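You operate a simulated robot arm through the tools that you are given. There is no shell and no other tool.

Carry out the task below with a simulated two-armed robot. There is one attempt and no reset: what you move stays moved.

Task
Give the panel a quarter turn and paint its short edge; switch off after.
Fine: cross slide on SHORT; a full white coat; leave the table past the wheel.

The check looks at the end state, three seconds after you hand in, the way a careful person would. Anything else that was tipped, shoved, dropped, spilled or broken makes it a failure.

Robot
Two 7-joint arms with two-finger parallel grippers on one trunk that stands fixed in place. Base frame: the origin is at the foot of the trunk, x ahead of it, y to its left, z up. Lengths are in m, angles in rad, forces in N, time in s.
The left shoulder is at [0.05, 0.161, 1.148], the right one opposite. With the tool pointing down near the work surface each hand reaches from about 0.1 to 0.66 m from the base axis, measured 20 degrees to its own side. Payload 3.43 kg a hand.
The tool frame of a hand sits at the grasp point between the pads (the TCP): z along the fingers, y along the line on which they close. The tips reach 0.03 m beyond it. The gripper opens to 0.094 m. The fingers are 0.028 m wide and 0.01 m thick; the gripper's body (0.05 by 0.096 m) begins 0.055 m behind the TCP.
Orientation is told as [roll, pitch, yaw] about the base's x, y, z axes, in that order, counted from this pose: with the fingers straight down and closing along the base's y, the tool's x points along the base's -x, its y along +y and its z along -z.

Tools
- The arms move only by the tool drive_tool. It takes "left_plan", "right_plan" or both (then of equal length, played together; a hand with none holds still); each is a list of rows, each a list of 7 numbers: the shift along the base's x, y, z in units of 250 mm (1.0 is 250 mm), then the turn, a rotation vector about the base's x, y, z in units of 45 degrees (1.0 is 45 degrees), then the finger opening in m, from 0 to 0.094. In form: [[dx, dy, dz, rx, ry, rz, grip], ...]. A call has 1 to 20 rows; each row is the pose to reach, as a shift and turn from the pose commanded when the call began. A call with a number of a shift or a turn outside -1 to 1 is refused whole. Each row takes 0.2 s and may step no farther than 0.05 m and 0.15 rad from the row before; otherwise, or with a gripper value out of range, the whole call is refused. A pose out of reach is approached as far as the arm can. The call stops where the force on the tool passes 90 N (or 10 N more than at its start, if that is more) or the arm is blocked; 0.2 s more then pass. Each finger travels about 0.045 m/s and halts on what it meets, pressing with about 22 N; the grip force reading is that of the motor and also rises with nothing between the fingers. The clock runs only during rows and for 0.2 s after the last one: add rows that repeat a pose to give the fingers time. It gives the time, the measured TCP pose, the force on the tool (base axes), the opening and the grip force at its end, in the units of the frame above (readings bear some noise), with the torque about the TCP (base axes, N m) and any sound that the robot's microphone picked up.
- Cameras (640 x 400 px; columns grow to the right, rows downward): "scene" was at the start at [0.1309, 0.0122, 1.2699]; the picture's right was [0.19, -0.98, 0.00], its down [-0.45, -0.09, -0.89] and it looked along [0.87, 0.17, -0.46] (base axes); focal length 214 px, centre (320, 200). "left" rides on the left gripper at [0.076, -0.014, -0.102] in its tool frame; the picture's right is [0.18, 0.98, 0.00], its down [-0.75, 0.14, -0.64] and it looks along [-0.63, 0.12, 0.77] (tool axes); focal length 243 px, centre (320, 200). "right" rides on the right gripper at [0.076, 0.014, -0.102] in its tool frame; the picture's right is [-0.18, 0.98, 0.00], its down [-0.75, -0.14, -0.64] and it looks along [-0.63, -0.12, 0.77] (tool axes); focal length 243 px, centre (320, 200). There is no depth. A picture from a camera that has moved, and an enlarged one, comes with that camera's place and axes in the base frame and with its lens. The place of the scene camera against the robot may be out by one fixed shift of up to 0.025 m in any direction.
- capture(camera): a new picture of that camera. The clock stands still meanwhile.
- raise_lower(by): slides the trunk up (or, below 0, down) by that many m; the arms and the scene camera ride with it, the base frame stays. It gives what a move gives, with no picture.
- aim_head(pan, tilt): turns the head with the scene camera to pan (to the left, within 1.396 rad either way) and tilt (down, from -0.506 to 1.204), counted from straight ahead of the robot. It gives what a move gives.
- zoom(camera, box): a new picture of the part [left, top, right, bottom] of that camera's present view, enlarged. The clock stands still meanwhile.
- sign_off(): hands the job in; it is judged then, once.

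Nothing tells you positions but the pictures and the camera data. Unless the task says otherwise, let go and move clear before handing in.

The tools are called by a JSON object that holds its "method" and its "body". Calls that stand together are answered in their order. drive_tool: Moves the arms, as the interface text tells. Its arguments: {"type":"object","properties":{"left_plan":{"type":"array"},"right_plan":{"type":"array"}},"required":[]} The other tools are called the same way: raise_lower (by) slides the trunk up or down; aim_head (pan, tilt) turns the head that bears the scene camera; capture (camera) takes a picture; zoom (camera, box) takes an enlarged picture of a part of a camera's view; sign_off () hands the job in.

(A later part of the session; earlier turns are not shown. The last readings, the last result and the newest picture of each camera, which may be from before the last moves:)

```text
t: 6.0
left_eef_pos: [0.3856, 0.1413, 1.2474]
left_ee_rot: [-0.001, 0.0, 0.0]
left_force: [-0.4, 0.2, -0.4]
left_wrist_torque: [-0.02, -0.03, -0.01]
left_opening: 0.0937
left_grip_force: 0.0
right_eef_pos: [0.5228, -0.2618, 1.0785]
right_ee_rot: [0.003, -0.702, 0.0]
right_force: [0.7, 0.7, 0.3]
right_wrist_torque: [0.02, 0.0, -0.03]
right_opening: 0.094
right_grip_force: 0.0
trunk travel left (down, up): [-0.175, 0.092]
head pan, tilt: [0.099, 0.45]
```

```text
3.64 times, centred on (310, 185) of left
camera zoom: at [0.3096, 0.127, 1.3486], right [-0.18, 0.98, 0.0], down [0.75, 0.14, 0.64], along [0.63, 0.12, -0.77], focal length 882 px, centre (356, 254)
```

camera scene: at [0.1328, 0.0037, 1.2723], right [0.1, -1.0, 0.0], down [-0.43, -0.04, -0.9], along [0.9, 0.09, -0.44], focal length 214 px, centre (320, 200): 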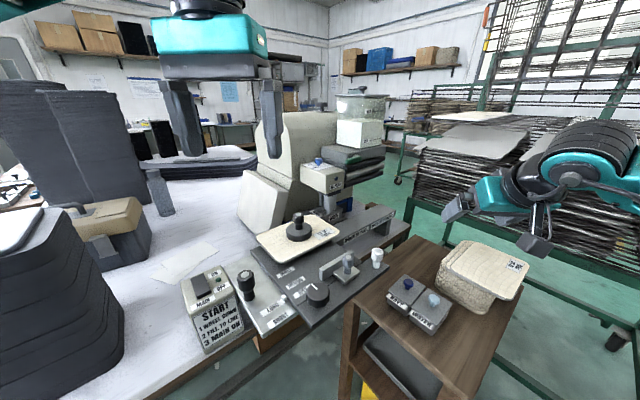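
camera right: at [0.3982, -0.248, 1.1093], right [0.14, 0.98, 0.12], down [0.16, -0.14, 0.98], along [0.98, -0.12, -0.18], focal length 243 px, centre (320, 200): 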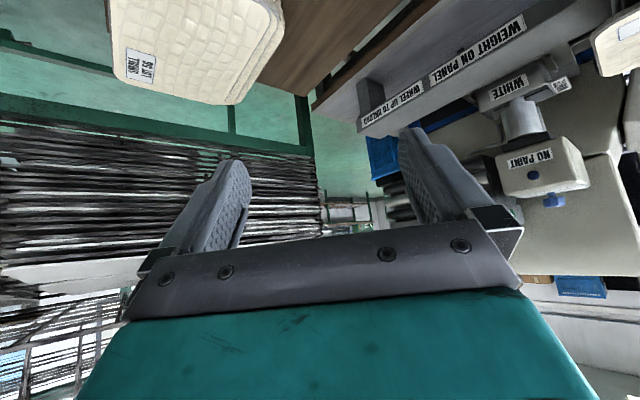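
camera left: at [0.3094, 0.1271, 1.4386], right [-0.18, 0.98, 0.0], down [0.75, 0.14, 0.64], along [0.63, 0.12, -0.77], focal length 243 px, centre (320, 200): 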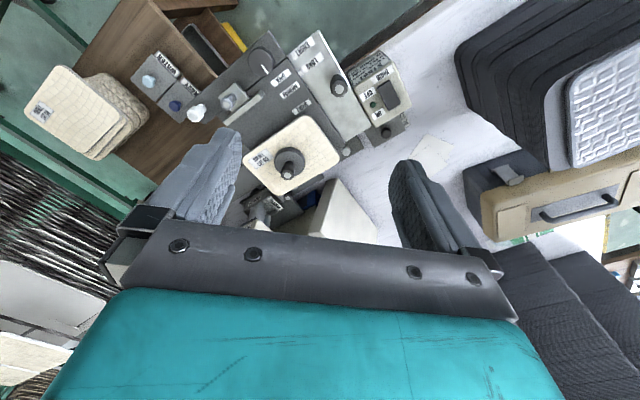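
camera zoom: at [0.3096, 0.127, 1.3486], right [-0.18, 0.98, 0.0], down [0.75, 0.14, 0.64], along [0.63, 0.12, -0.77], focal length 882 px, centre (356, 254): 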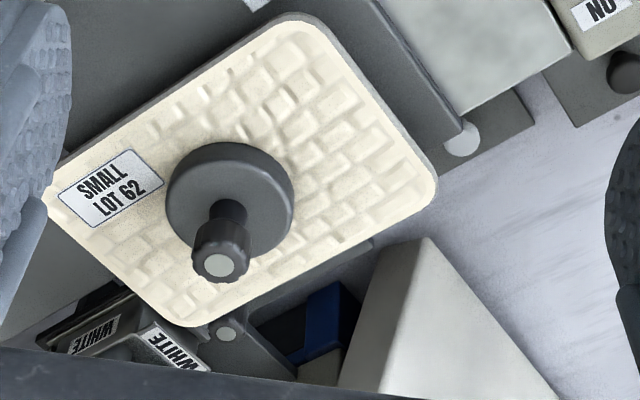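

There's another knob-like round cap just behind the panel's far edge, near the trough. I'll look at it closely.

{"method": "zoom", "body": {"camera": "left", "box": [255, 195, 335, 240]}}

{"method": "zoom", "body": {"camera": "scene", "box": [295, 185, 355, 235]}}

{"method": "zoom", "body": {"camera": "right", "box": [540, 0, 640, 110]}}

{"method": "zoom", "body": {"camera": "right", "box": [470, 60, 590, 160]}}

```text
8.00 times, centred on (295, 218) of left
camera zoom: at [0.3096, 0.127, 1.3486], right [-0.18, 0.98, 0.0], down [0.75, 0.14, 0.64], along [0.63, 0.12, -0.77], focal length 1941 px, centre (520, 60)
```

zoom: 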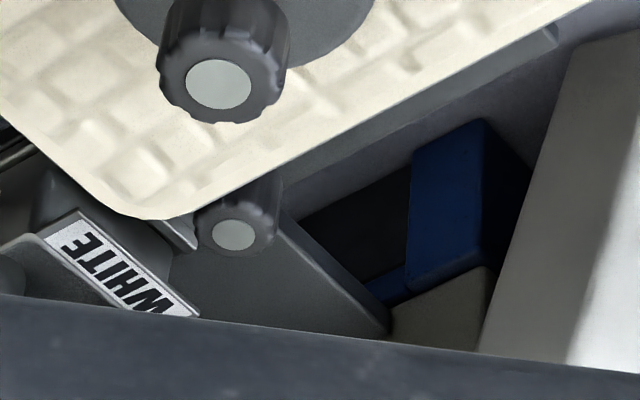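

```text
8.00 times, centred on (325, 210) of scene
camera zoom: at [0.1328, 0.0037, 1.2723], right [0.1, -1.0, 0.0], down [-0.43, -0.04, -0.9], along [0.9, 0.09, -0.44], focal length 1716 px, centre (280, 120)
```

zoom: 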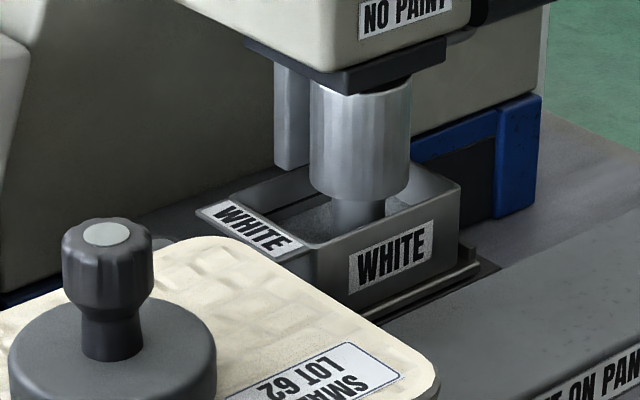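

```text
3.64 times, centred on (590, 55) of right
camera zoom: at [0.3982, -0.248, 1.1093], right [0.14, 0.98, 0.12], down [0.16, -0.14, 0.98], along [0.98, -0.12, -0.18], focal length 882 px, centre (-662, 727)
```

zoom: 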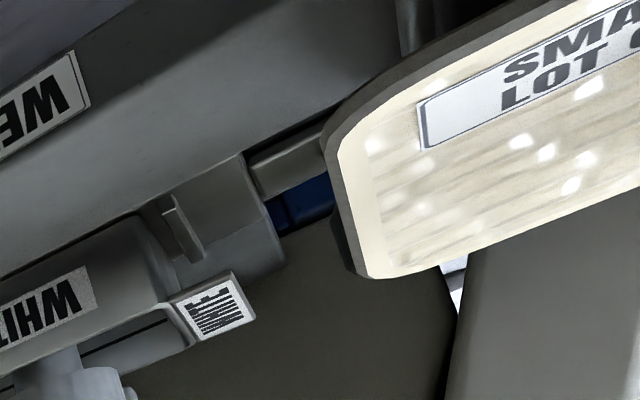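

```text
4.00 times, centred on (530, 110) of right
camera zoom: at [0.3982, -0.248, 1.1093], right [0.14, 0.98, 0.12], down [0.16, -0.14, 0.98], along [0.98, -0.12, -0.18], focal length 970 px, centre (-520, 560)
```

zoom: 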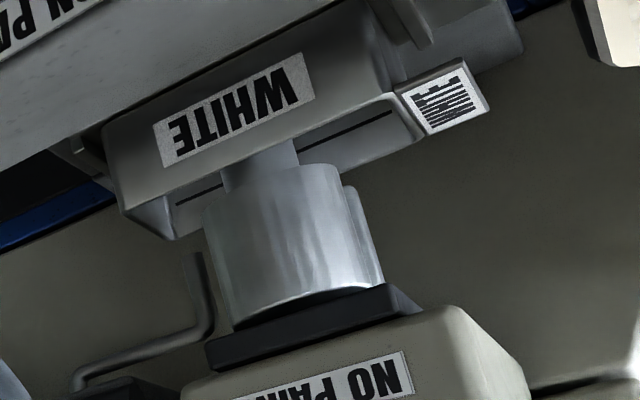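

I can see the fill line inside the WHITE trough and the feed pipe's outlet above it. So the green tap fills the trough to that line. Next I'll look from the left side with the left camera, to find the wheel lift and that hidden knob.

{"method": "drive_tool", "body": {"left_plan": [[0.094, 0.062, -0.067, -0.038, -0.123, -0.105, 0.094], [0.188, 0.124, -0.134, -0.076, -0.247, -0.209, 0.094], [0.281, 0.185, -0.2, -0.114, -0.37, -0.314, 0.094], [0.375, 0.247, -0.267, -0.153, -0.494, -0.418, 0.094], [0.469, 0.309, -0.334, -0.191, -0.617, -0.523, 0.094], [0.563, 0.37, -0.4, -0.229, -0.741, -0.627, 0.094], [0.656, 0.432, -0.468, -0.267, -0.864, -0.732, 0.094]]}}

{"method": "capture", "body": {"camera": "left"}}

{"method": "zoom", "body": {"camera": "left", "box": [160, 0, 400, 160]}}

```text
t: 7.6
left_eef_pos: [0.5489, 0.2519, 1.1292]
left_ee_rot: [0.002, -0.705, -0.6]
left_force: [-0.1, -1.2, -0.9]
left_wrist_torque: [-0.03, -0.01, 0.03]
left_opening: 0.0939
left_grip_force: 0.1
right_eef_pos: [0.5217, -0.2614, 1.0791]
right_ee_rot: [0.004, -0.699, 0.0]
right_force: [0.5, 0.3, -0.4]
right_wrist_torque: [-0.01, -0.05, 0.0]
right_opening: 0.0941
right_grip_force: 0.0
trunk travel left (down, up): [-0.175, 0.092]
head pan, tilt: [0.099, 0.45]
```

```text
taken
camera left: at [0.4389, 0.3096, 1.1578], right [0.44, 0.89, -0.12], down [0.21, 0.03, 0.98], along [0.87, -0.45, -0.18], focal length 243 px, centre (320, 200)
```

left: 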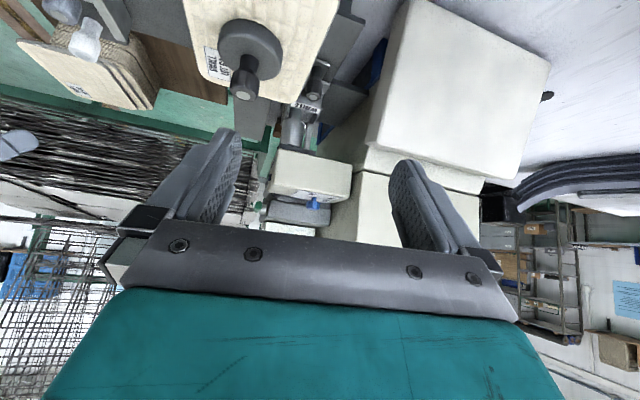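

```text
2.50 times, centred on (280, 80) of left
camera zoom: at [0.4389, 0.3096, 1.1578], right [0.44, 0.89, -0.12], down [0.21, 0.03, 0.98], along [0.87, -0.45, -0.18], focal length 606 px, centre (420, 500)
```

zoom: 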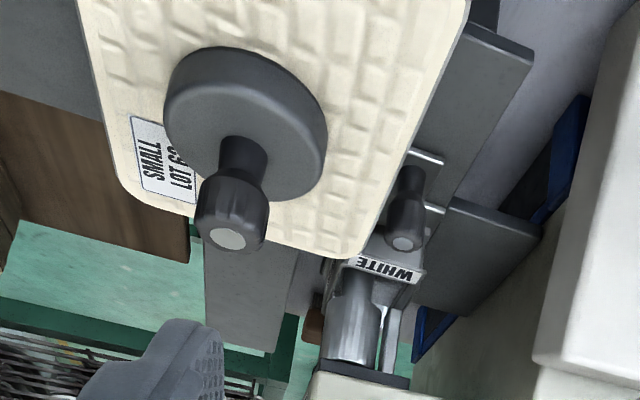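

{"method": "zoom", "body": {"camera": "left", "box": [270, 40, 390, 140]}}

{"method": "zoom", "body": {"camera": "left", "box": [500, 60, 600, 140]}}

{"method": "zoom", "body": {"camera": "left", "box": [250, 140, 370, 240]}}

{"method": "zoom", "body": {"camera": "left", "box": [0, 0, 200, 110]}}

```text
4.00 times, centred on (330, 90) of left
camera zoom: at [0.4389, 0.3096, 1.1578], right [0.44, 0.89, -0.12], down [0.21, 0.03, 0.98], along [0.87, -0.45, -0.18], focal length 970 px, centre (280, 640)
```

zoom: 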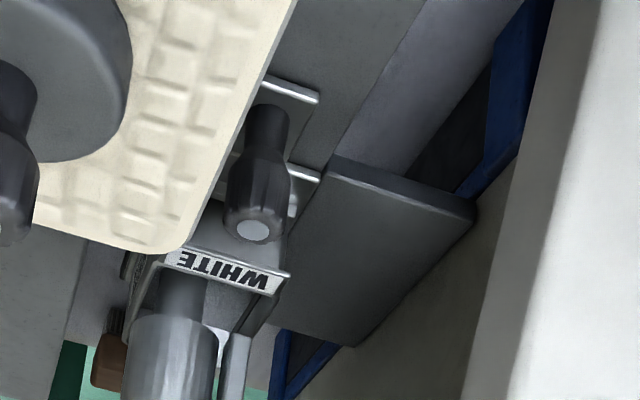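

```text
5.00 times, centred on (550, 100) of left
camera zoom: at [0.4389, 0.3096, 1.1578], right [0.44, 0.89, -0.12], down [0.21, 0.03, 0.98], along [0.87, -0.45, -0.18], focal length 1213 px, centre (-830, 700)
```

zoom: 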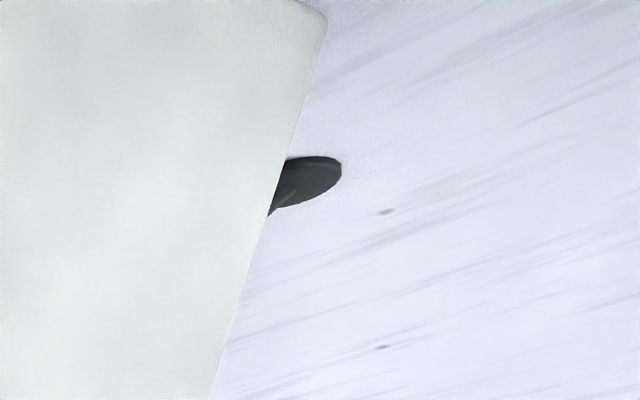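

```text
4.00 times, centred on (310, 190) of left
camera zoom: at [0.4389, 0.3096, 1.1578], right [0.44, 0.89, -0.12], down [0.21, 0.03, 0.98], along [0.87, -0.45, -0.18], focal length 970 px, centre (360, 240)
```

zoom: 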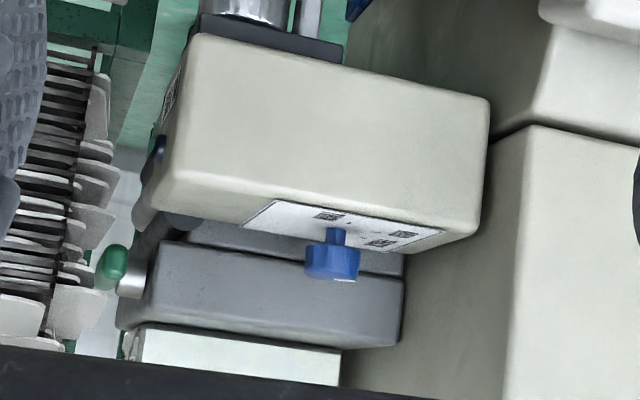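

```text
3.20 times, centred on (100, 55) of left
camera zoom: at [0.4389, 0.3096, 1.1578], right [0.44, 0.89, -0.12], down [0.21, 0.03, 0.98], along [0.87, -0.45, -0.18], focal length 776 px, centre (1024, 664)
```

zoom: 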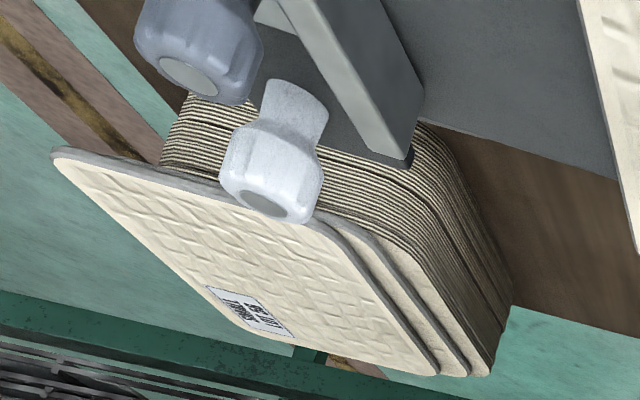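

The wheel control is still unidentified. The large black rotary on the hood top has a card under it, so I'll read that card from higher up at maximum zoom.

{"method": "raise_lower", "body": {"by": 0.091}}

{"method": "capture", "body": {"camera": "scene"}}

{"method": "zoom", "body": {"camera": "scene", "box": [312, 117, 342, 137]}}

{"method": "zoom", "body": {"camera": "scene", "box": [305, 175, 335, 195]}}

{"method": "capture", "body": {"camera": "left"}}

```text
t: 8.8
left_eef_pos: [0.5484, 0.2505, 1.2195]
left_ee_rot: [0.0, -0.701, -0.599]
left_force: [-0.7, 0.6, 0.2]
left_wrist_torque: [0.03, 0.03, -0.04]
left_opening: 0.0941
left_grip_force: 0.0
right_eef_pos: [0.5222, -0.2629, 1.1708]
right_ee_rot: [0.002, -0.701, 0.0]
right_force: [-0.2, 1.3, -0.6]
right_wrist_torque: [0.01, -0.01, 0.01]
right_opening: 0.0939
right_grip_force: 0.1
trunk travel left (down, up): [-0.266, 0.001]
head pan, tilt: [0.099, 0.45]
```

```text
taken
camera scene: at [0.1328, 0.0038, 1.3633], right [0.1, -1.0, 0.0], down [-0.43, -0.04, -0.9], along [0.9, 0.09, -0.44], focal length 214 px, centre (320, 200)
```

scene: 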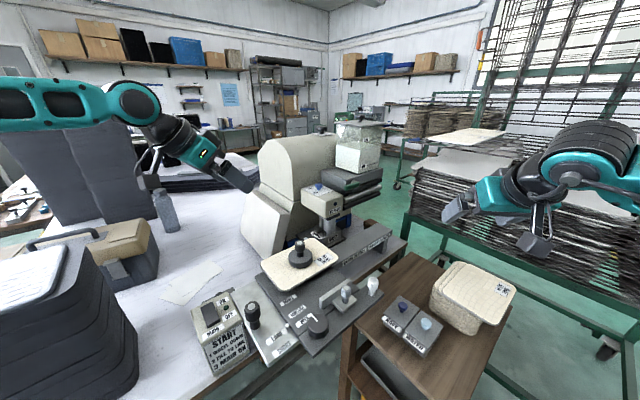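

```text
16.00 times, centred on (327, 127) of scene
camera zoom: at [0.1328, 0.0038, 1.3633], right [0.1, -1.0, 0.0], down [-0.43, -0.04, -0.9], along [0.9, 0.09, -0.44], focal length 3432 px, centre (208, 1368)
```

zoom: 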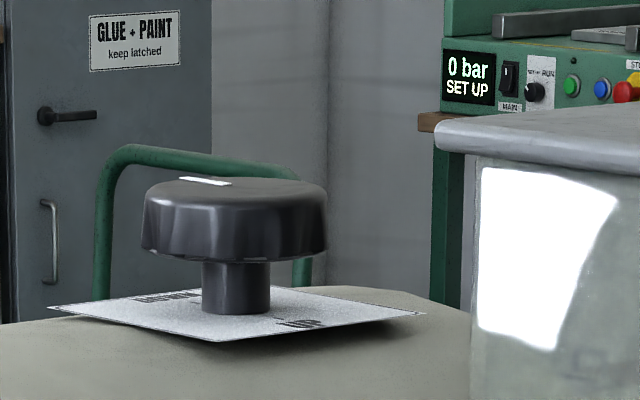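

```text
16.00 times, centred on (320, 185) of scene
camera zoom: at [0.1328, 0.0038, 1.3633], right [0.1, -1.0, 0.0], down [-0.43, -0.04, -0.9], along [0.9, 0.09, -0.44], focal length 3432 px, centre (320, 440)
```

zoom: 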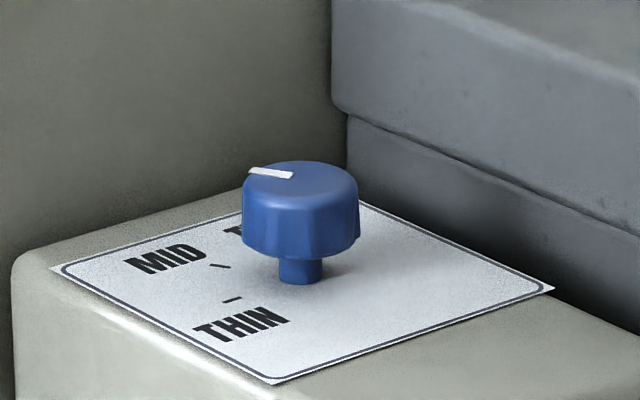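

```text
taken
camera left: at [0.4385, 0.3087, 1.2494], right [0.44, 0.89, -0.12], down [0.21, 0.03, 0.98], along [0.87, -0.45, -0.18], focal length 243 px, centre (320, 200)
```

left: 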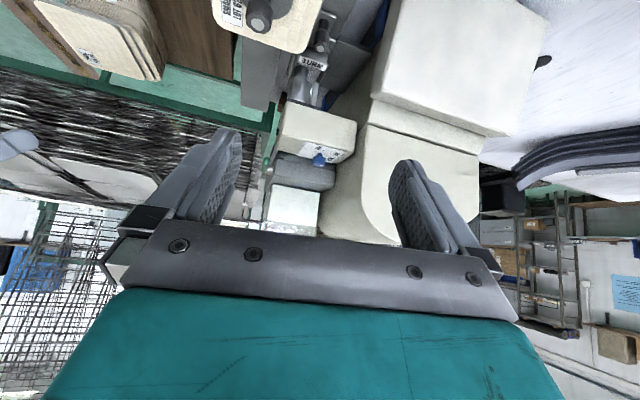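

The hood card appears to read UP and DOWN, so the black rotary on the hood is the wheel lift. I'll read its pointer more precisely.

{"method": "zoom", "body": {"camera": "scene", "box": [314, 122, 334, 136]}}

{"method": "zoom", "body": {"camera": "left", "box": [260, 30, 380, 130]}}

{"method": "zoom", "body": {"camera": "left", "box": [260, 130, 380, 240]}}

{"method": "zoom", "body": {"camera": "scene", "box": [320, 175, 390, 225]}}

```text
16.00 times, centred on (324, 129) of scene
camera zoom: at [0.1328, 0.0038, 1.3633], right [0.1, -1.0, 0.0], down [-0.43, -0.04, -0.9], along [0.9, 0.09, -0.44], focal length 3432 px, centre (256, 1336)
```

zoom: 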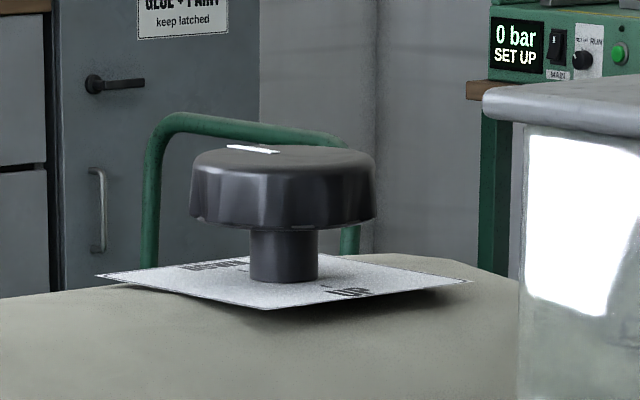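

```text
4.00 times, centred on (320, 80) of left
camera zoom: at [0.4385, 0.3087, 1.2494], right [0.44, 0.89, -0.12], down [0.21, 0.03, 0.98], along [0.87, -0.45, -0.18], focal length 970 px, centre (320, 680)
```

zoom: 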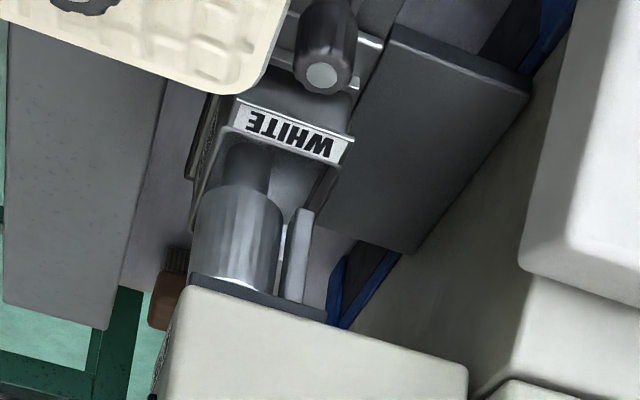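

```text
3.64 times, centred on (320, 185) of left
camera zoom: at [0.4385, 0.3087, 1.2494], right [0.44, 0.89, -0.12], down [0.21, 0.03, 0.98], along [0.87, -0.45, -0.18], focal length 882 px, centre (320, 254)
```

zoom: 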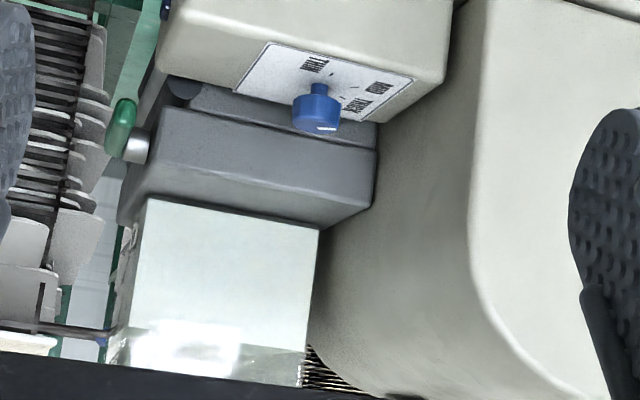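

```text
8.00 times, centred on (355, 200) of scene
camera zoom: at [0.1328, 0.0038, 1.3633], right [0.1, -1.0, 0.0], down [-0.43, -0.04, -0.9], along [0.9, 0.09, -0.44], focal length 1716 px, centre (40, 200)
```

zoom: 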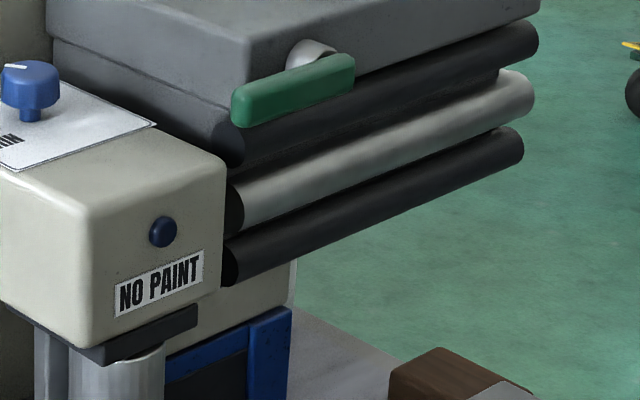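

The hood pointer sits at DOWN, so the wheel already appears to be down, and the blue coat dial points to MID. I need to look right into the trough to see whether there's paint in it.

{"method": "zoom", "body": {"camera": "scene", "box": [315, 215, 355, 241]}}

{"method": "zoom", "body": {"camera": "scene", "box": [290, 230, 330, 258]}}

{"method": "zoom", "body": {"camera": "right", "box": [480, 0, 640, 160]}}

{"method": "zoom", "body": {"camera": "left", "box": [285, 45, 345, 110]}}

```text
15.38 times, centred on (335, 228) of scene
camera zoom: at [0.1328, 0.0038, 1.3633], right [0.1, -1.0, 0.0], down [-0.43, -0.04, -0.9], along [0.9, 0.09, -0.44], focal length 3300 px, centre (89, -231)
```

zoom: 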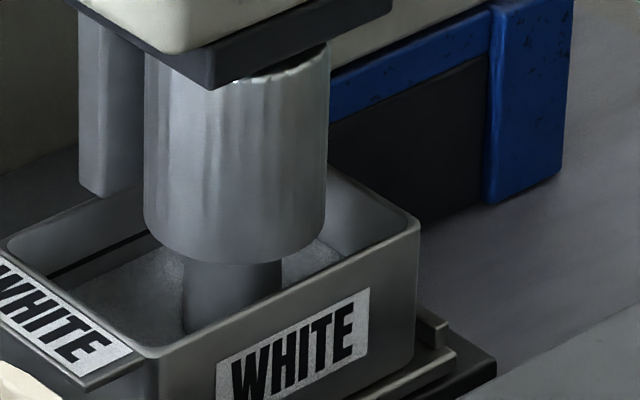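

```text
14.29 times, centred on (310, 244) of scene
camera zoom: at [0.1328, 0.0038, 1.3633], right [0.1, -1.0, 0.0], down [-0.43, -0.04, -0.9], along [0.9, 0.09, -0.44], focal length 3064 px, centre (463, -429)
```

zoom: 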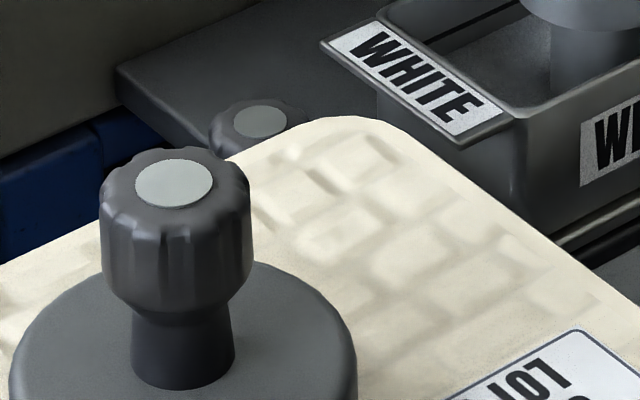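

```text
2.50 times, centred on (560, 80) of right
camera zoom: at [0.3979, -0.2481, 1.2006], right [0.14, 0.98, 0.12], down [0.16, -0.14, 0.98], along [0.98, -0.12, -0.18], focal length 606 px, centre (-280, 500)
```

zoom: 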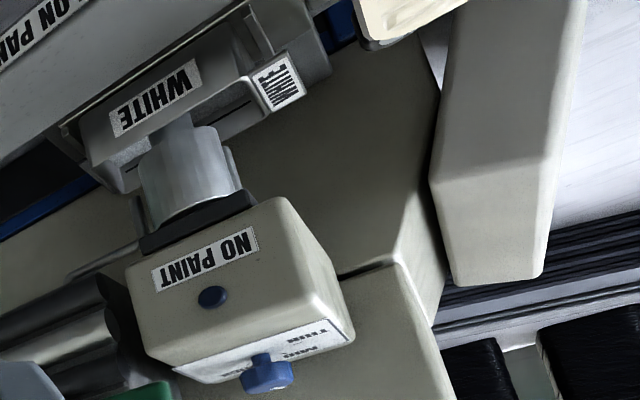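

```text
6.15 times, centred on (315, 78) of left
camera zoom: at [0.4385, 0.3087, 1.2494], right [0.44, 0.89, -0.12], down [0.21, 0.03, 0.98], along [0.87, -0.45, -0.18], focal length 1493 px, centre (351, 954)
```

zoom: 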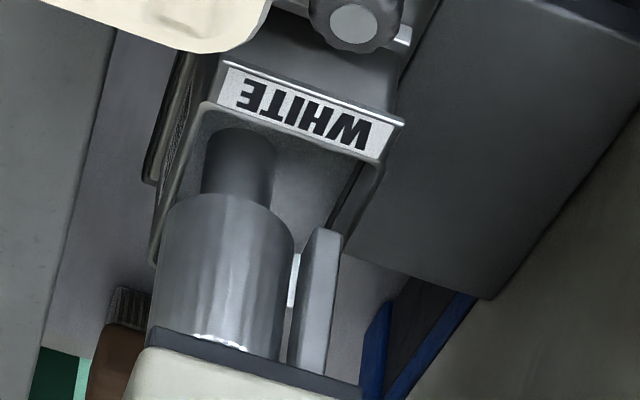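

The trough is empty, and the black fill line is visible on its inner wall. I now have good estimates: weight knob (0.61, 0.108, 0.99), white knob (0.531, −0.087, 0.965), grey knob (0.494, −0.02, 0.97). I'll lower the trunk, bring the left hand upright again, and look at the strip from the front with the right camera.

{"method": "raise_lower", "body": {"by": -0.091}}

{"method": "drive_tool", "body": {"left_plan": [[-0.093, 0.027, 0.068, 0.038, 0.123, 0.105, 0.094], [-0.186, 0.054, 0.137, 0.076, 0.247, 0.209, 0.094], [-0.279, 0.081, 0.206, 0.114, 0.37, 0.314, 0.094], [-0.371, 0.109, 0.274, 0.153, 0.494, 0.418, 0.094], [-0.464, 0.136, 0.343, 0.191, 0.617, 0.523, 0.094], [-0.557, 0.163, 0.411, 0.229, 0.741, 0.627, 0.094], [-0.65, 0.19, 0.48, 0.267, 0.864, 0.732, 0.094]], "right_plan": [[-0.11, 0.121, -0.017, 0, 0, 0, 0.094], [-0.22, 0.242, -0.033, 0, 0, 0, 0.094], [-0.33, 0.363, -0.05, 0, 0, 0, 0.094], [-0.44, 0.485, -0.066, 0, 0, 0, 0.094], [-0.549, 0.606, -0.083, 0, 0, 0, 0.094], [-0.658, 0.727, -0.1, 0, 0, 0, 0.094], [-0.768, 0.848, -0.116, 0, 0, 0, 0.094]]}}

{"method": "capture", "body": {"camera": "right"}}

{"method": "zoom", "body": {"camera": "right", "box": [200, 0, 520, 160]}}

```text
t: 10.1
left_eef_pos: [0.5482, 0.2501, 1.1298]
left_ee_rot: [0.001, -0.701, -0.599]
left_force: [-0.3, 0.3, -0.3]
left_wrist_torque: [-0.02, -0.02, -0.02]
left_opening: 0.0939
left_grip_force: 0.1
right_eef_pos: [0.523, -0.2634, 1.0803]
right_ee_rot: [0.003, -0.7, 0.0]
right_force: [0.1, -0.3, -0.3]
right_wrist_torque: [0.03, -0.02, 0.02]
right_opening: 0.0938
right_grip_force: 0.0
trunk travel left (down, up): [-0.175, 0.092]
head pan, tilt: [0.099, 0.45]
```

```text
t: 11.7
left_eef_pos: [0.3845, 0.2986, 1.2484]
left_ee_rot: [0.0, 0.003, 0.004]
left_force: [-0.7, 0.6, 0.3]
left_wrist_torque: [0.02, 0.01, -0.02]
left_opening: 0.0941
left_grip_force: 0.0
right_eef_pos: [0.3285, -0.0525, 1.0509]
right_ee_rot: [0.004, -0.7, 0.001]
right_force: [0.7, 0.3, -0.2]
right_wrist_torque: [0.0, -0.01, -0.01]
right_opening: 0.0943
right_grip_force: 0.1
trunk travel left (down, up): [-0.175, 0.092]
head pan, tilt: [0.099, 0.45]
```

```text
taken
camera right: at [0.2049, -0.038, 1.0809], right [0.14, 0.98, 0.12], down [0.16, -0.14, 0.98], along [0.98, -0.12, -0.18], focal length 243 px, centre (320, 200)
```

right: 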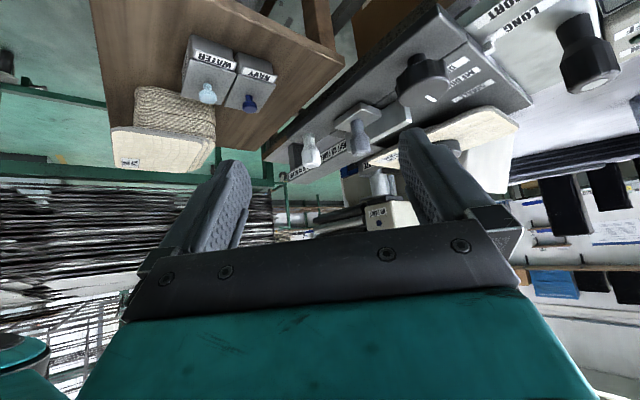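

```text
2.00 times, centred on (360, 80) of right
camera zoom: at [0.2049, -0.038, 1.0809], right [0.14, 0.98, 0.12], down [0.16, -0.14, 0.98], along [0.98, -0.12, -0.18], focal length 485 px, centre (240, 440)
```

zoom: 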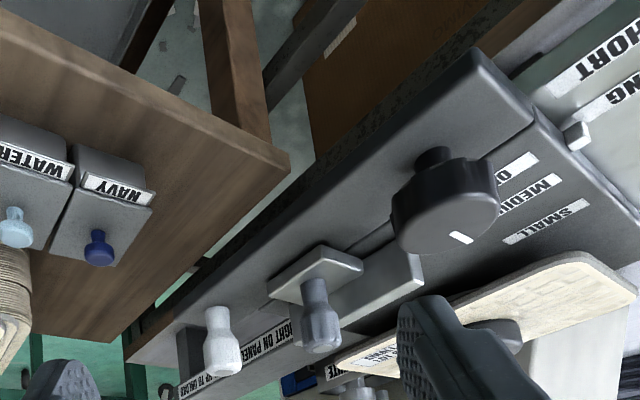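

{"method": "zoom", "body": {"camera": "right", "box": [280, 90, 420, 190]}}

{"method": "zoom", "body": {"camera": "right", "box": [380, 0, 540, 110]}}

{"method": "zoom", "body": {"camera": "left", "box": [100, 0, 340, 160]}}

```text
4.00 times, centred on (350, 140) of right
camera zoom: at [0.2049, -0.038, 1.0809], right [0.14, 0.98, 0.12], down [0.16, -0.14, 0.98], along [0.98, -0.12, -0.18], focal length 970 px, centre (200, 440)
```

zoom: 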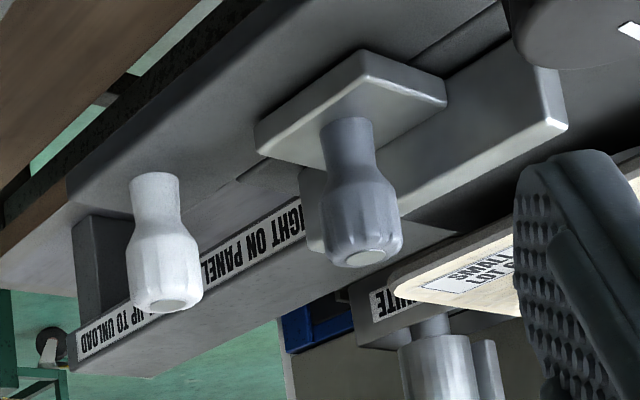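

```text
3.64 times, centred on (460, 55) of right
camera zoom: at [0.2049, -0.038, 1.0809], right [0.14, 0.98, 0.12], down [0.16, -0.14, 0.98], along [0.98, -0.12, -0.18], focal length 882 px, centre (-189, 727)
```

zoom: 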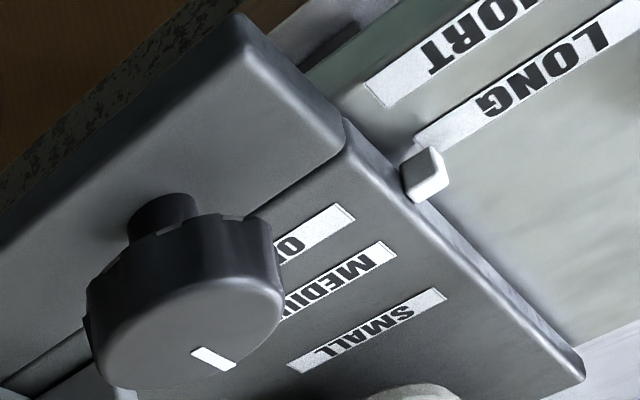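

```text
2.50 times, centred on (220, 80) of left
camera zoom: at [0.309, 0.283, 1.3511], right [-0.19, 0.98, 0.0], down [0.75, 0.14, 0.64], along [0.63, 0.12, -0.77], focal length 606 px, centre (570, 500)
```

zoom: 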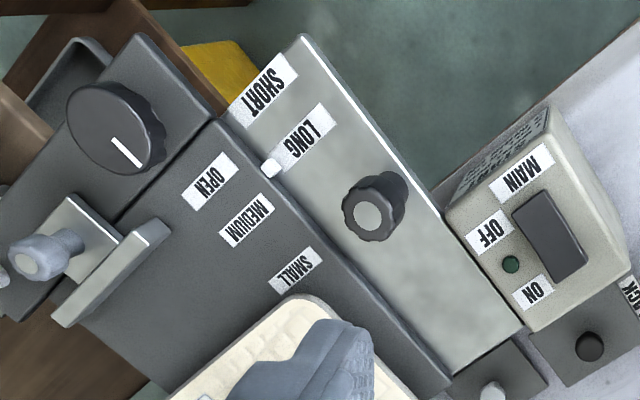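

The white pin is on the dark plate's edge and the LONG/SHORT labels are on the light plate, about 31 mm apart along the plate. So the dark plate must shift about 31 mm toward me, perpendicular to the rail. I'll bring the right hand upright above the white knob with the fingers closing along that slide direction.

{"method": "drive_tool", "body": {"right_plan": [[0.101, -0.017, 0.05, 0.044, 0.106, -0.12, 0.07], [0.202, -0.034, 0.1, 0.087, 0.211, -0.24, 0.07], [0.304, -0.052, 0.15, 0.131, 0.317, -0.359, 0.07], [0.405, -0.069, 0.2, 0.175, 0.422, -0.479, 0.07], [0.506, -0.086, 0.25, 0.219, 0.528, -0.599, 0.07], [0.607, -0.103, 0.276, 0.262, 0.633, -0.719, 0.07], [0.709, -0.121, 0.276, 0.306, 0.739, -0.838, 0.07], [0.81, -0.138, 0.276, 0.35, 0.844, -0.958, 0.07], [0.81, -0.138, 0.276, 0.35, 0.844, -0.958, 0.07]]}}

{"method": "capture", "body": {"camera": "right"}}

{"method": "capture", "body": {"camera": "scene"}}

```text
t: 13.7
left_eef_pos: [0.3856, 0.2968, 1.2485]
left_ee_rot: [0.001, 0.0, 0.001]
left_force: [-0.5, 0.0, -0.5]
left_wrist_torque: [0.02, 0.01, 0.03]
left_opening: 0.0942
left_grip_force: 0.1
right_eef_pos: [0.5318, -0.0858, 1.1208]
right_ee_rot: [0.002, 0.002, -0.785]
right_force: [-0.3, -0.6, 0.0]
right_wrist_torque: [0.02, 0.01, 0.01]
right_opening: 0.0702
right_grip_force: 0.1
trunk travel left (down, up): [-0.175, 0.092]
head pan, tilt: [0.099, 0.45]
```

```text
taken
camera right: at [0.4879, -0.0212, 1.2243], right [0.83, 0.56, 0.0], down [0.43, -0.63, 0.64], along [0.36, -0.53, -0.77], focal length 243 px, centre (320, 200)
```

right: 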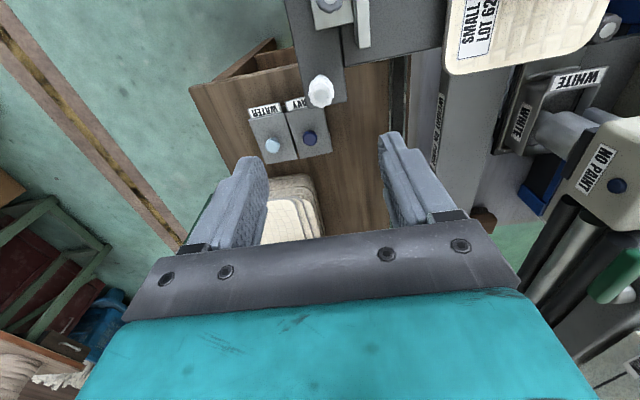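

```text
taken
camera scene: at [0.1326, 0.0038, 1.2724], right [0.1, -1.0, 0.0], down [-0.43, -0.04, -0.9], along [0.9, 0.09, -0.43], focal length 214 px, centre (320, 200)
```

scene: 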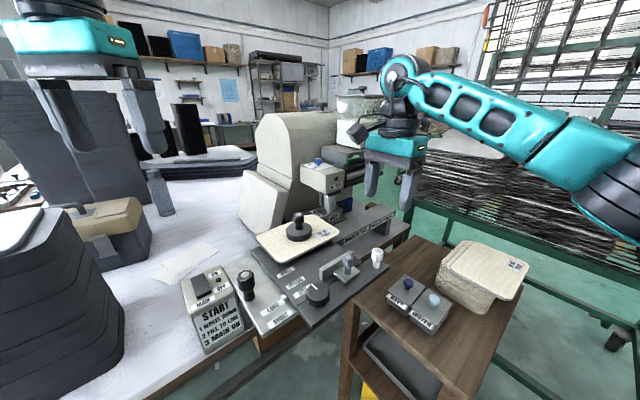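

{"method": "zoom", "body": {"camera": "right", "box": [270, 0, 410, 120]}}

{"method": "zoom", "body": {"camera": "right", "box": [480, 40, 640, 240]}}

{"method": "zoom", "body": {"camera": "right", "box": [500, 50, 600, 130]}}

{"method": "zoom", "body": {"camera": "right", "box": [560, 210, 640, 310]}}

```text
3.33 times, centred on (340, 60) of right
camera zoom: at [0.4879, -0.0212, 1.2243], right [0.83, 0.56, 0.0], down [0.43, -0.63, 0.64], along [0.36, -0.53, -0.77], focal length 809 px, centre (253, 667)
```

zoom: 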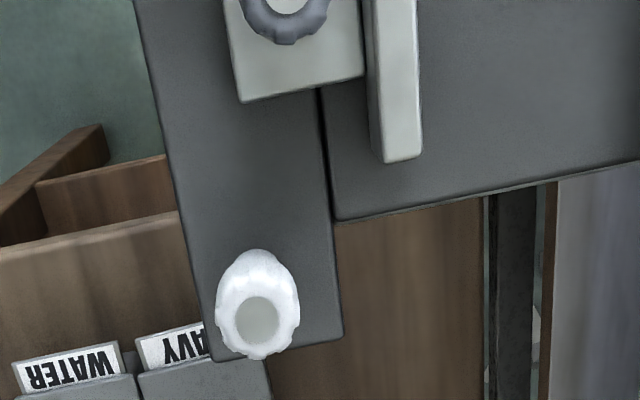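

```text
2.00 times, centred on (560, 140) of right
camera zoom: at [0.4879, -0.0212, 1.2243], right [0.83, 0.56, 0.0], down [0.43, -0.63, 0.64], along [0.36, -0.53, -0.77], focal length 485 px, centre (-160, 320)
```

zoom: 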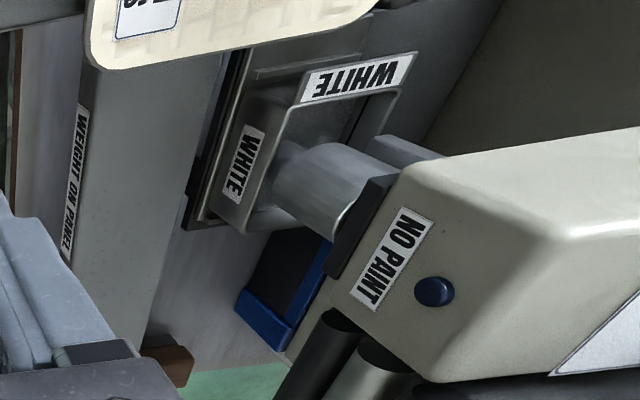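

```text
5.00 times, centred on (550, 90) of right
camera zoom: at [0.4879, -0.0212, 1.2243], right [0.83, 0.56, 0.0], down [0.43, -0.63, 0.64], along [0.36, -0.53, -0.77], focal length 1213 px, centre (-830, 750)
```

zoom: 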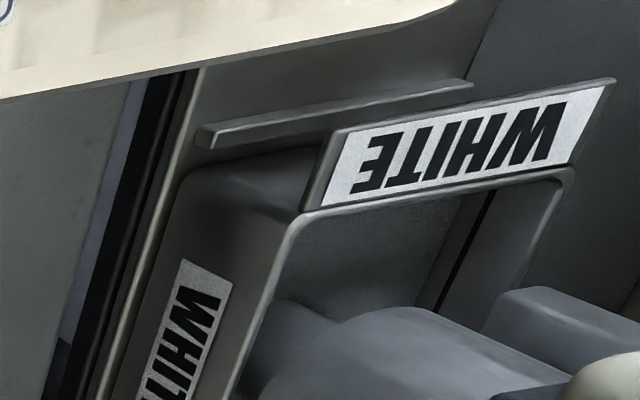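

```text
4.00 times, centred on (600, 260) of right
camera zoom: at [0.4879, -0.0212, 1.2243], right [0.83, 0.56, 0.0], down [0.43, -0.63, 0.64], along [0.36, -0.53, -0.77], focal length 970 px, centre (-800, -40)
```

zoom: 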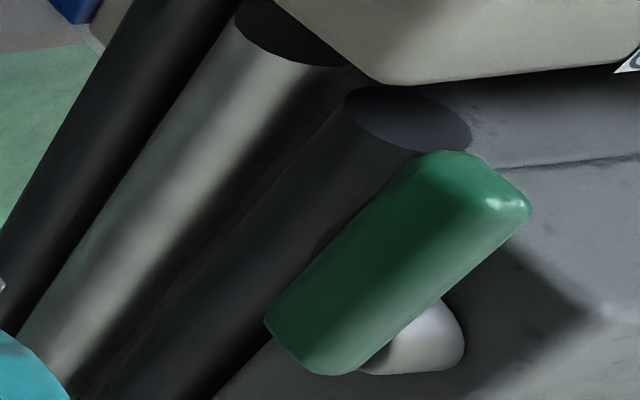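

White knob confirmed at (0.534, −0.085). I'll descend around it and close gently.

{"method": "drive_tool", "body": {"right_plan": [[0.002, 0, -0.17, 0, 0, 0, 0.06], [0.005, 0.002, -0.34, 0, 0, 0, 0.06], [0.007, 0.003, -0.5, 0, 0, 0, 0.06], [0.008, 0.003, -0.6, 0, 0, 0, 0.06], [0.008, 0.003, -0.683, 0, 0, 0, 0.06], [0.008, 0.003, -0.683, 0, 0, 0, 0.06]]}}

{"method": "zoom", "body": {"camera": "scene", "box": [300, 200, 440, 310]}}

{"method": "capture", "body": {"camera": "right"}}

```text
t: 15.1
left_eef_pos: [0.3826, 0.2971, 1.2498]
left_ee_rot: [0.0, -0.003, 0.0]
left_force: [-0.7, 0.3, -0.3]
left_wrist_torque: [-0.01, 0.01, 0.03]
left_opening: 0.0941
left_grip_force: 0.0
right_eef_pos: [0.5333, -0.0849, 0.9532]
right_ee_rot: [0.01, -0.005, -0.785]
right_force: [1.3, -2.8, 25.2]
right_wrist_torque: [0.7, -0.33, 0.18]
right_opening: 0.0591
right_grip_force: 0.1
trunk travel left (down, up): [-0.175, 0.092]
head pan, tilt: [0.099, 0.45]
```

```text
3.64 times, centred on (370, 255) of scene
camera zoom: at [0.1305, 0.0037, 1.2731], right [0.1, -1.0, 0.0], down [-0.43, -0.04, -0.9], along [0.9, 0.09, -0.43], focal length 780 px, centre (138, 0)
```

zoom: 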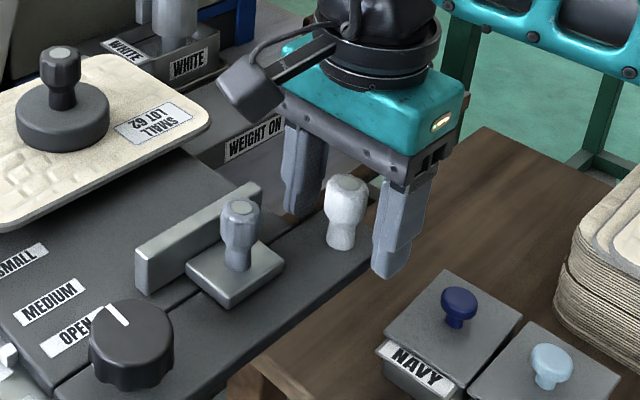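

```text
taken
camera right: at [0.4886, -0.0212, 1.0568], right [0.83, 0.56, 0.01], down [0.43, -0.64, 0.64], along [0.37, -0.53, -0.77], focal length 243 px, centre (320, 200)
```

right: 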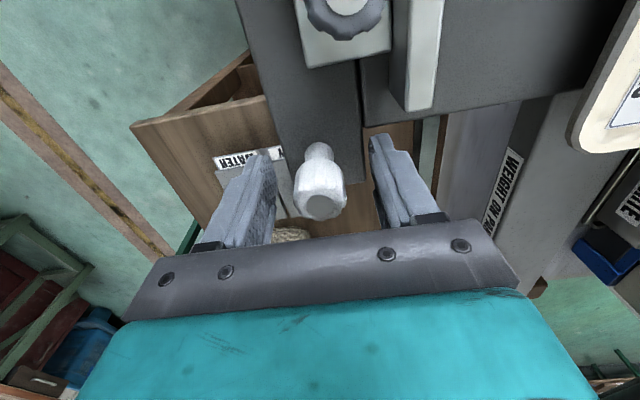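

The fingertips touched the strip top at z≈0.923. I'll lift 8 mm and then close on the knob.

{"method": "drive_tool", "body": {"right_plan": [[0, 0, 0.044, 0, 0, 0, 0.06], [0, 0, 0.044, 0, 0, 0, 0.045], [0, 0, 0.044, 0, 0, 0, 0.03], [0, 0, 0.044, 0, 0, 0, 0.02], [0, 0, 0.044, 0, 0, 0, 0.02]]}}

{"method": "zoom", "body": {"camera": "scene", "box": [260, 200, 440, 340]}}

```text
t: 16.3
left_eef_pos: [0.3867, 0.2975, 1.2486]
left_ee_rot: [0.002, 0.0, 0.0]
left_force: [-0.4, 0.5, 0.6]
left_wrist_torque: [-0.03, 0.0, -0.01]
left_opening: 0.0941
left_grip_force: 0.2
right_eef_pos: [0.5334, -0.0861, 0.959]
right_ee_rot: [0.0, 0.002, -0.786]
right_force: [0.6, 1.9, -7.1]
right_wrist_torque: [-0.01, -0.17, 0.01]
right_opening: 0.0254
right_grip_force: 43.8
trunk travel left (down, up): [-0.175, 0.092]
head pan, tilt: [0.099, 0.45]
```

```text
2.86 times, centred on (350, 270) of scene
camera zoom: at [0.1332, 0.0039, 1.2722], right [0.1, -1.0, 0.0], down [-0.43, -0.04, -0.9], along [0.9, 0.09, -0.44], focal length 613 px, centre (234, 0)
```

zoom: 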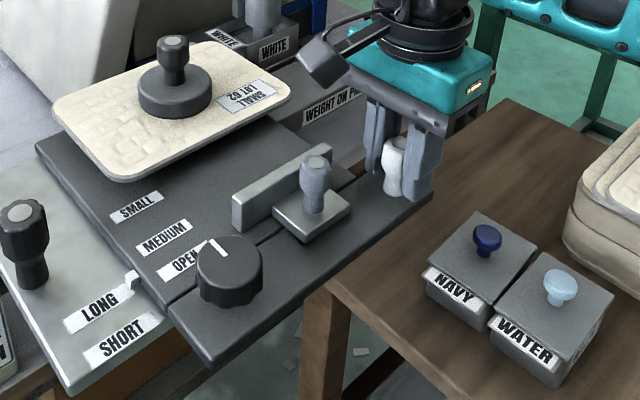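

I have the white knob gripped. I'll pull gently in the −u direction (toward −x, −y) by 12 mm and see what moves.

{"method": "drive_tool", "body": {"right_plan": [[-0.011, -0.011, 0, 0, 0, 0, 0.02], [-0.023, -0.023, 0, 0, 0, 0, 0.02], [-0.034, -0.034, 0, 0, 0, 0, 0.02], [-0.034, -0.034, 0, 0, 0, 0, 0.02]]}}

{"method": "zoom", "body": {"camera": "scene", "box": [260, 200, 440, 340]}}

```text
t: 17.3
left_eef_pos: [0.3858, 0.2983, 1.2484]
left_ee_rot: [0.001, 0.0, 0.0]
left_force: [0.1, 0.4, -0.5]
left_wrist_torque: [0.02, 0.02, -0.01]
left_opening: 0.0939
left_grip_force: 0.1
right_eef_pos: [0.5262, -0.093, 0.9587]
right_ee_rot: [0.001, 0.002, -0.784]
right_force: [0.8, 2.8, -9.4]
right_wrist_torque: [0.02, 0.04, 0.09]
right_opening: 0.0252
right_grip_force: 45.0
trunk travel left (down, up): [-0.175, 0.092]
head pan, tilt: [0.099, 0.45]
```

```text
2.86 times, centred on (350, 270) of scene
camera zoom: at [0.1336, 0.0039, 1.2722], right [0.1, -1.0, 0.0], down [-0.43, -0.04, -0.9], along [0.9, 0.09, -0.44], focal length 613 px, centre (234, 0)
```

zoom: 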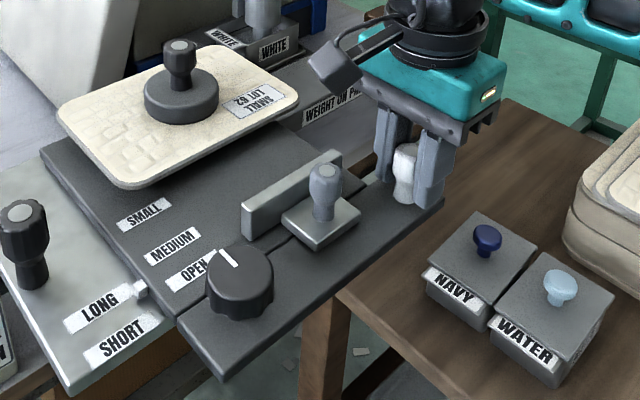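

The dark plate with pin, fence and panel moved together, so the white knob is the cross-slide handle. I'll keep pulling to about 28 mm in total and check the pin.

{"method": "drive_tool", "body": {"right_plan": [[-0.011, -0.011, 0, 0, 0, 0, 0.02], [-0.023, -0.023, 0, 0, 0, 0, 0.02], [-0.034, -0.034, 0, 0, 0, 0, 0.02], [-0.045, -0.045, 0, 0, 0, 0, 0.02], [-0.045, -0.045, 0, 0, 0, 0, 0.02]]}}

{"method": "zoom", "body": {"camera": "scene", "box": [240, 255, 350, 335]}}

{"method": "zoom", "body": {"camera": "left", "box": [160, 0, 280, 90]}}

```text
t: 18.5
left_eef_pos: [0.3859, 0.2974, 1.2487]
left_ee_rot: [-0.001, 0.0, -0.002]
left_force: [0.0, -1.4, 0.4]
left_wrist_torque: [-0.03, 0.01, -0.03]
left_opening: 0.0942
left_grip_force: 0.2
right_eef_pos: [0.514, -0.1058, 0.959]
right_ee_rot: [-0.001, 0.002, -0.787]
right_force: [-4.5, -1.0, -15.4]
right_wrist_torque: [-0.38, -0.3, 0.1]
right_opening: 0.0255
right_grip_force: 44.9
trunk travel left (down, up): [-0.175, 0.092]
head pan, tilt: [0.099, 0.45]
```

```text
5.00 times, centred on (295, 295) of scene
camera zoom: at [0.1334, 0.0036, 1.2722], right [0.1, -1.0, 0.0], down [-0.43, -0.04, -0.9], along [0.9, 0.09, -0.44], focal length 1072 px, centre (445, -275)
```

zoom: 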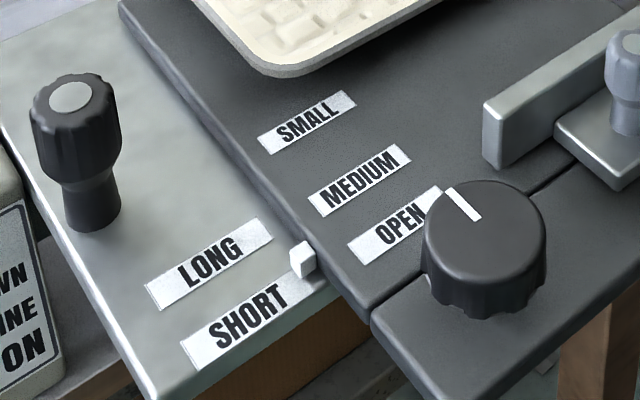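

```text
4.44 times, centred on (220, 45) of left
camera zoom: at [0.3104, 0.2824, 1.3506], right [-0.18, 0.98, 0.0], down [0.75, 0.14, 0.64], along [0.63, 0.12, -0.77], focal length 1078 px, centre (764, 889)
```

zoom: 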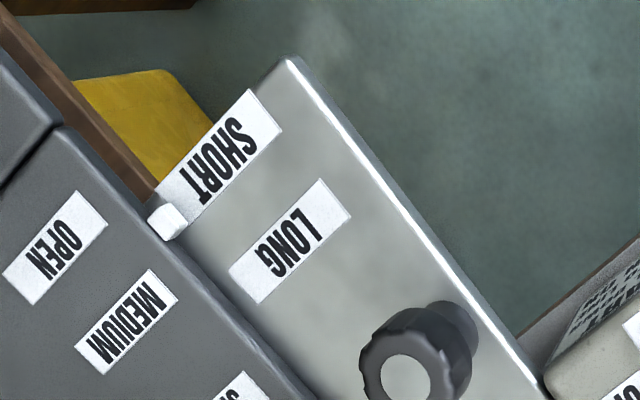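

The pin is nearly at SHORT but looks 3–4 mm shy of the label's centre. The label spacing is about 32 mm and I've moved 27.7 mm. I'll add a bit more in small steps and watch the force.

{"method": "drive_tool", "body": {"right_plan": [[-0.006, -0.006, -0.01, 0, 0, 0, 0.02], [-0.011, -0.011, -0.01, 0, 0, 0, 0.02], [-0.011, -0.011, -0.01, 0, 0, 0, 0.02]]}}

{"method": "zoom", "body": {"camera": "scene", "box": [240, 255, 350, 335]}}

{"method": "zoom", "body": {"camera": "left", "box": [160, 0, 280, 90]}}

```text
t: 19.3
left_eef_pos: [0.3858, 0.2974, 1.2487]
left_ee_rot: [0.0, 0.0, 0.0]
left_force: [0.3, 0.6, -0.6]
left_wrist_torque: [0.0, -0.02, 0.0]
left_opening: 0.0939
left_grip_force: 0.0
right_eef_pos: [0.5126, -0.1072, 0.9592]
right_ee_rot: [0.005, 0.0, -0.787]
right_force: [1.2, 1.1, -0.3]
right_wrist_torque: [0.76, 0.76, -0.1]
right_opening: 0.0256
right_grip_force: 45.3
trunk travel left (down, up): [-0.175, 0.092]
head pan, tilt: [0.099, 0.45]
```

```text
5.00 times, centred on (295, 295) of scene
camera zoom: at [0.1329, 0.0038, 1.2725], right [0.1, -1.0, 0.0], down [-0.43, -0.04, -0.9], along [0.9, 0.09, -0.44], focal length 1072 px, centre (445, -275)
```

zoom: 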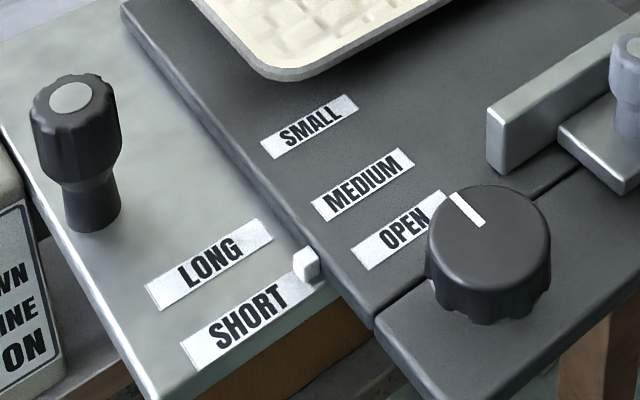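

```text
4.44 times, centred on (220, 45) of left
camera zoom: at [0.3098, 0.2826, 1.3509], right [-0.18, 0.98, 0.0], down [0.75, 0.14, 0.64], along [0.63, 0.12, -0.77], focal length 1078 px, centre (764, 889)
```

zoom: 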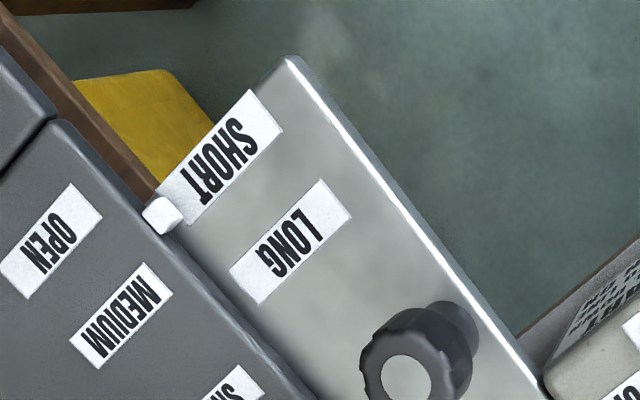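

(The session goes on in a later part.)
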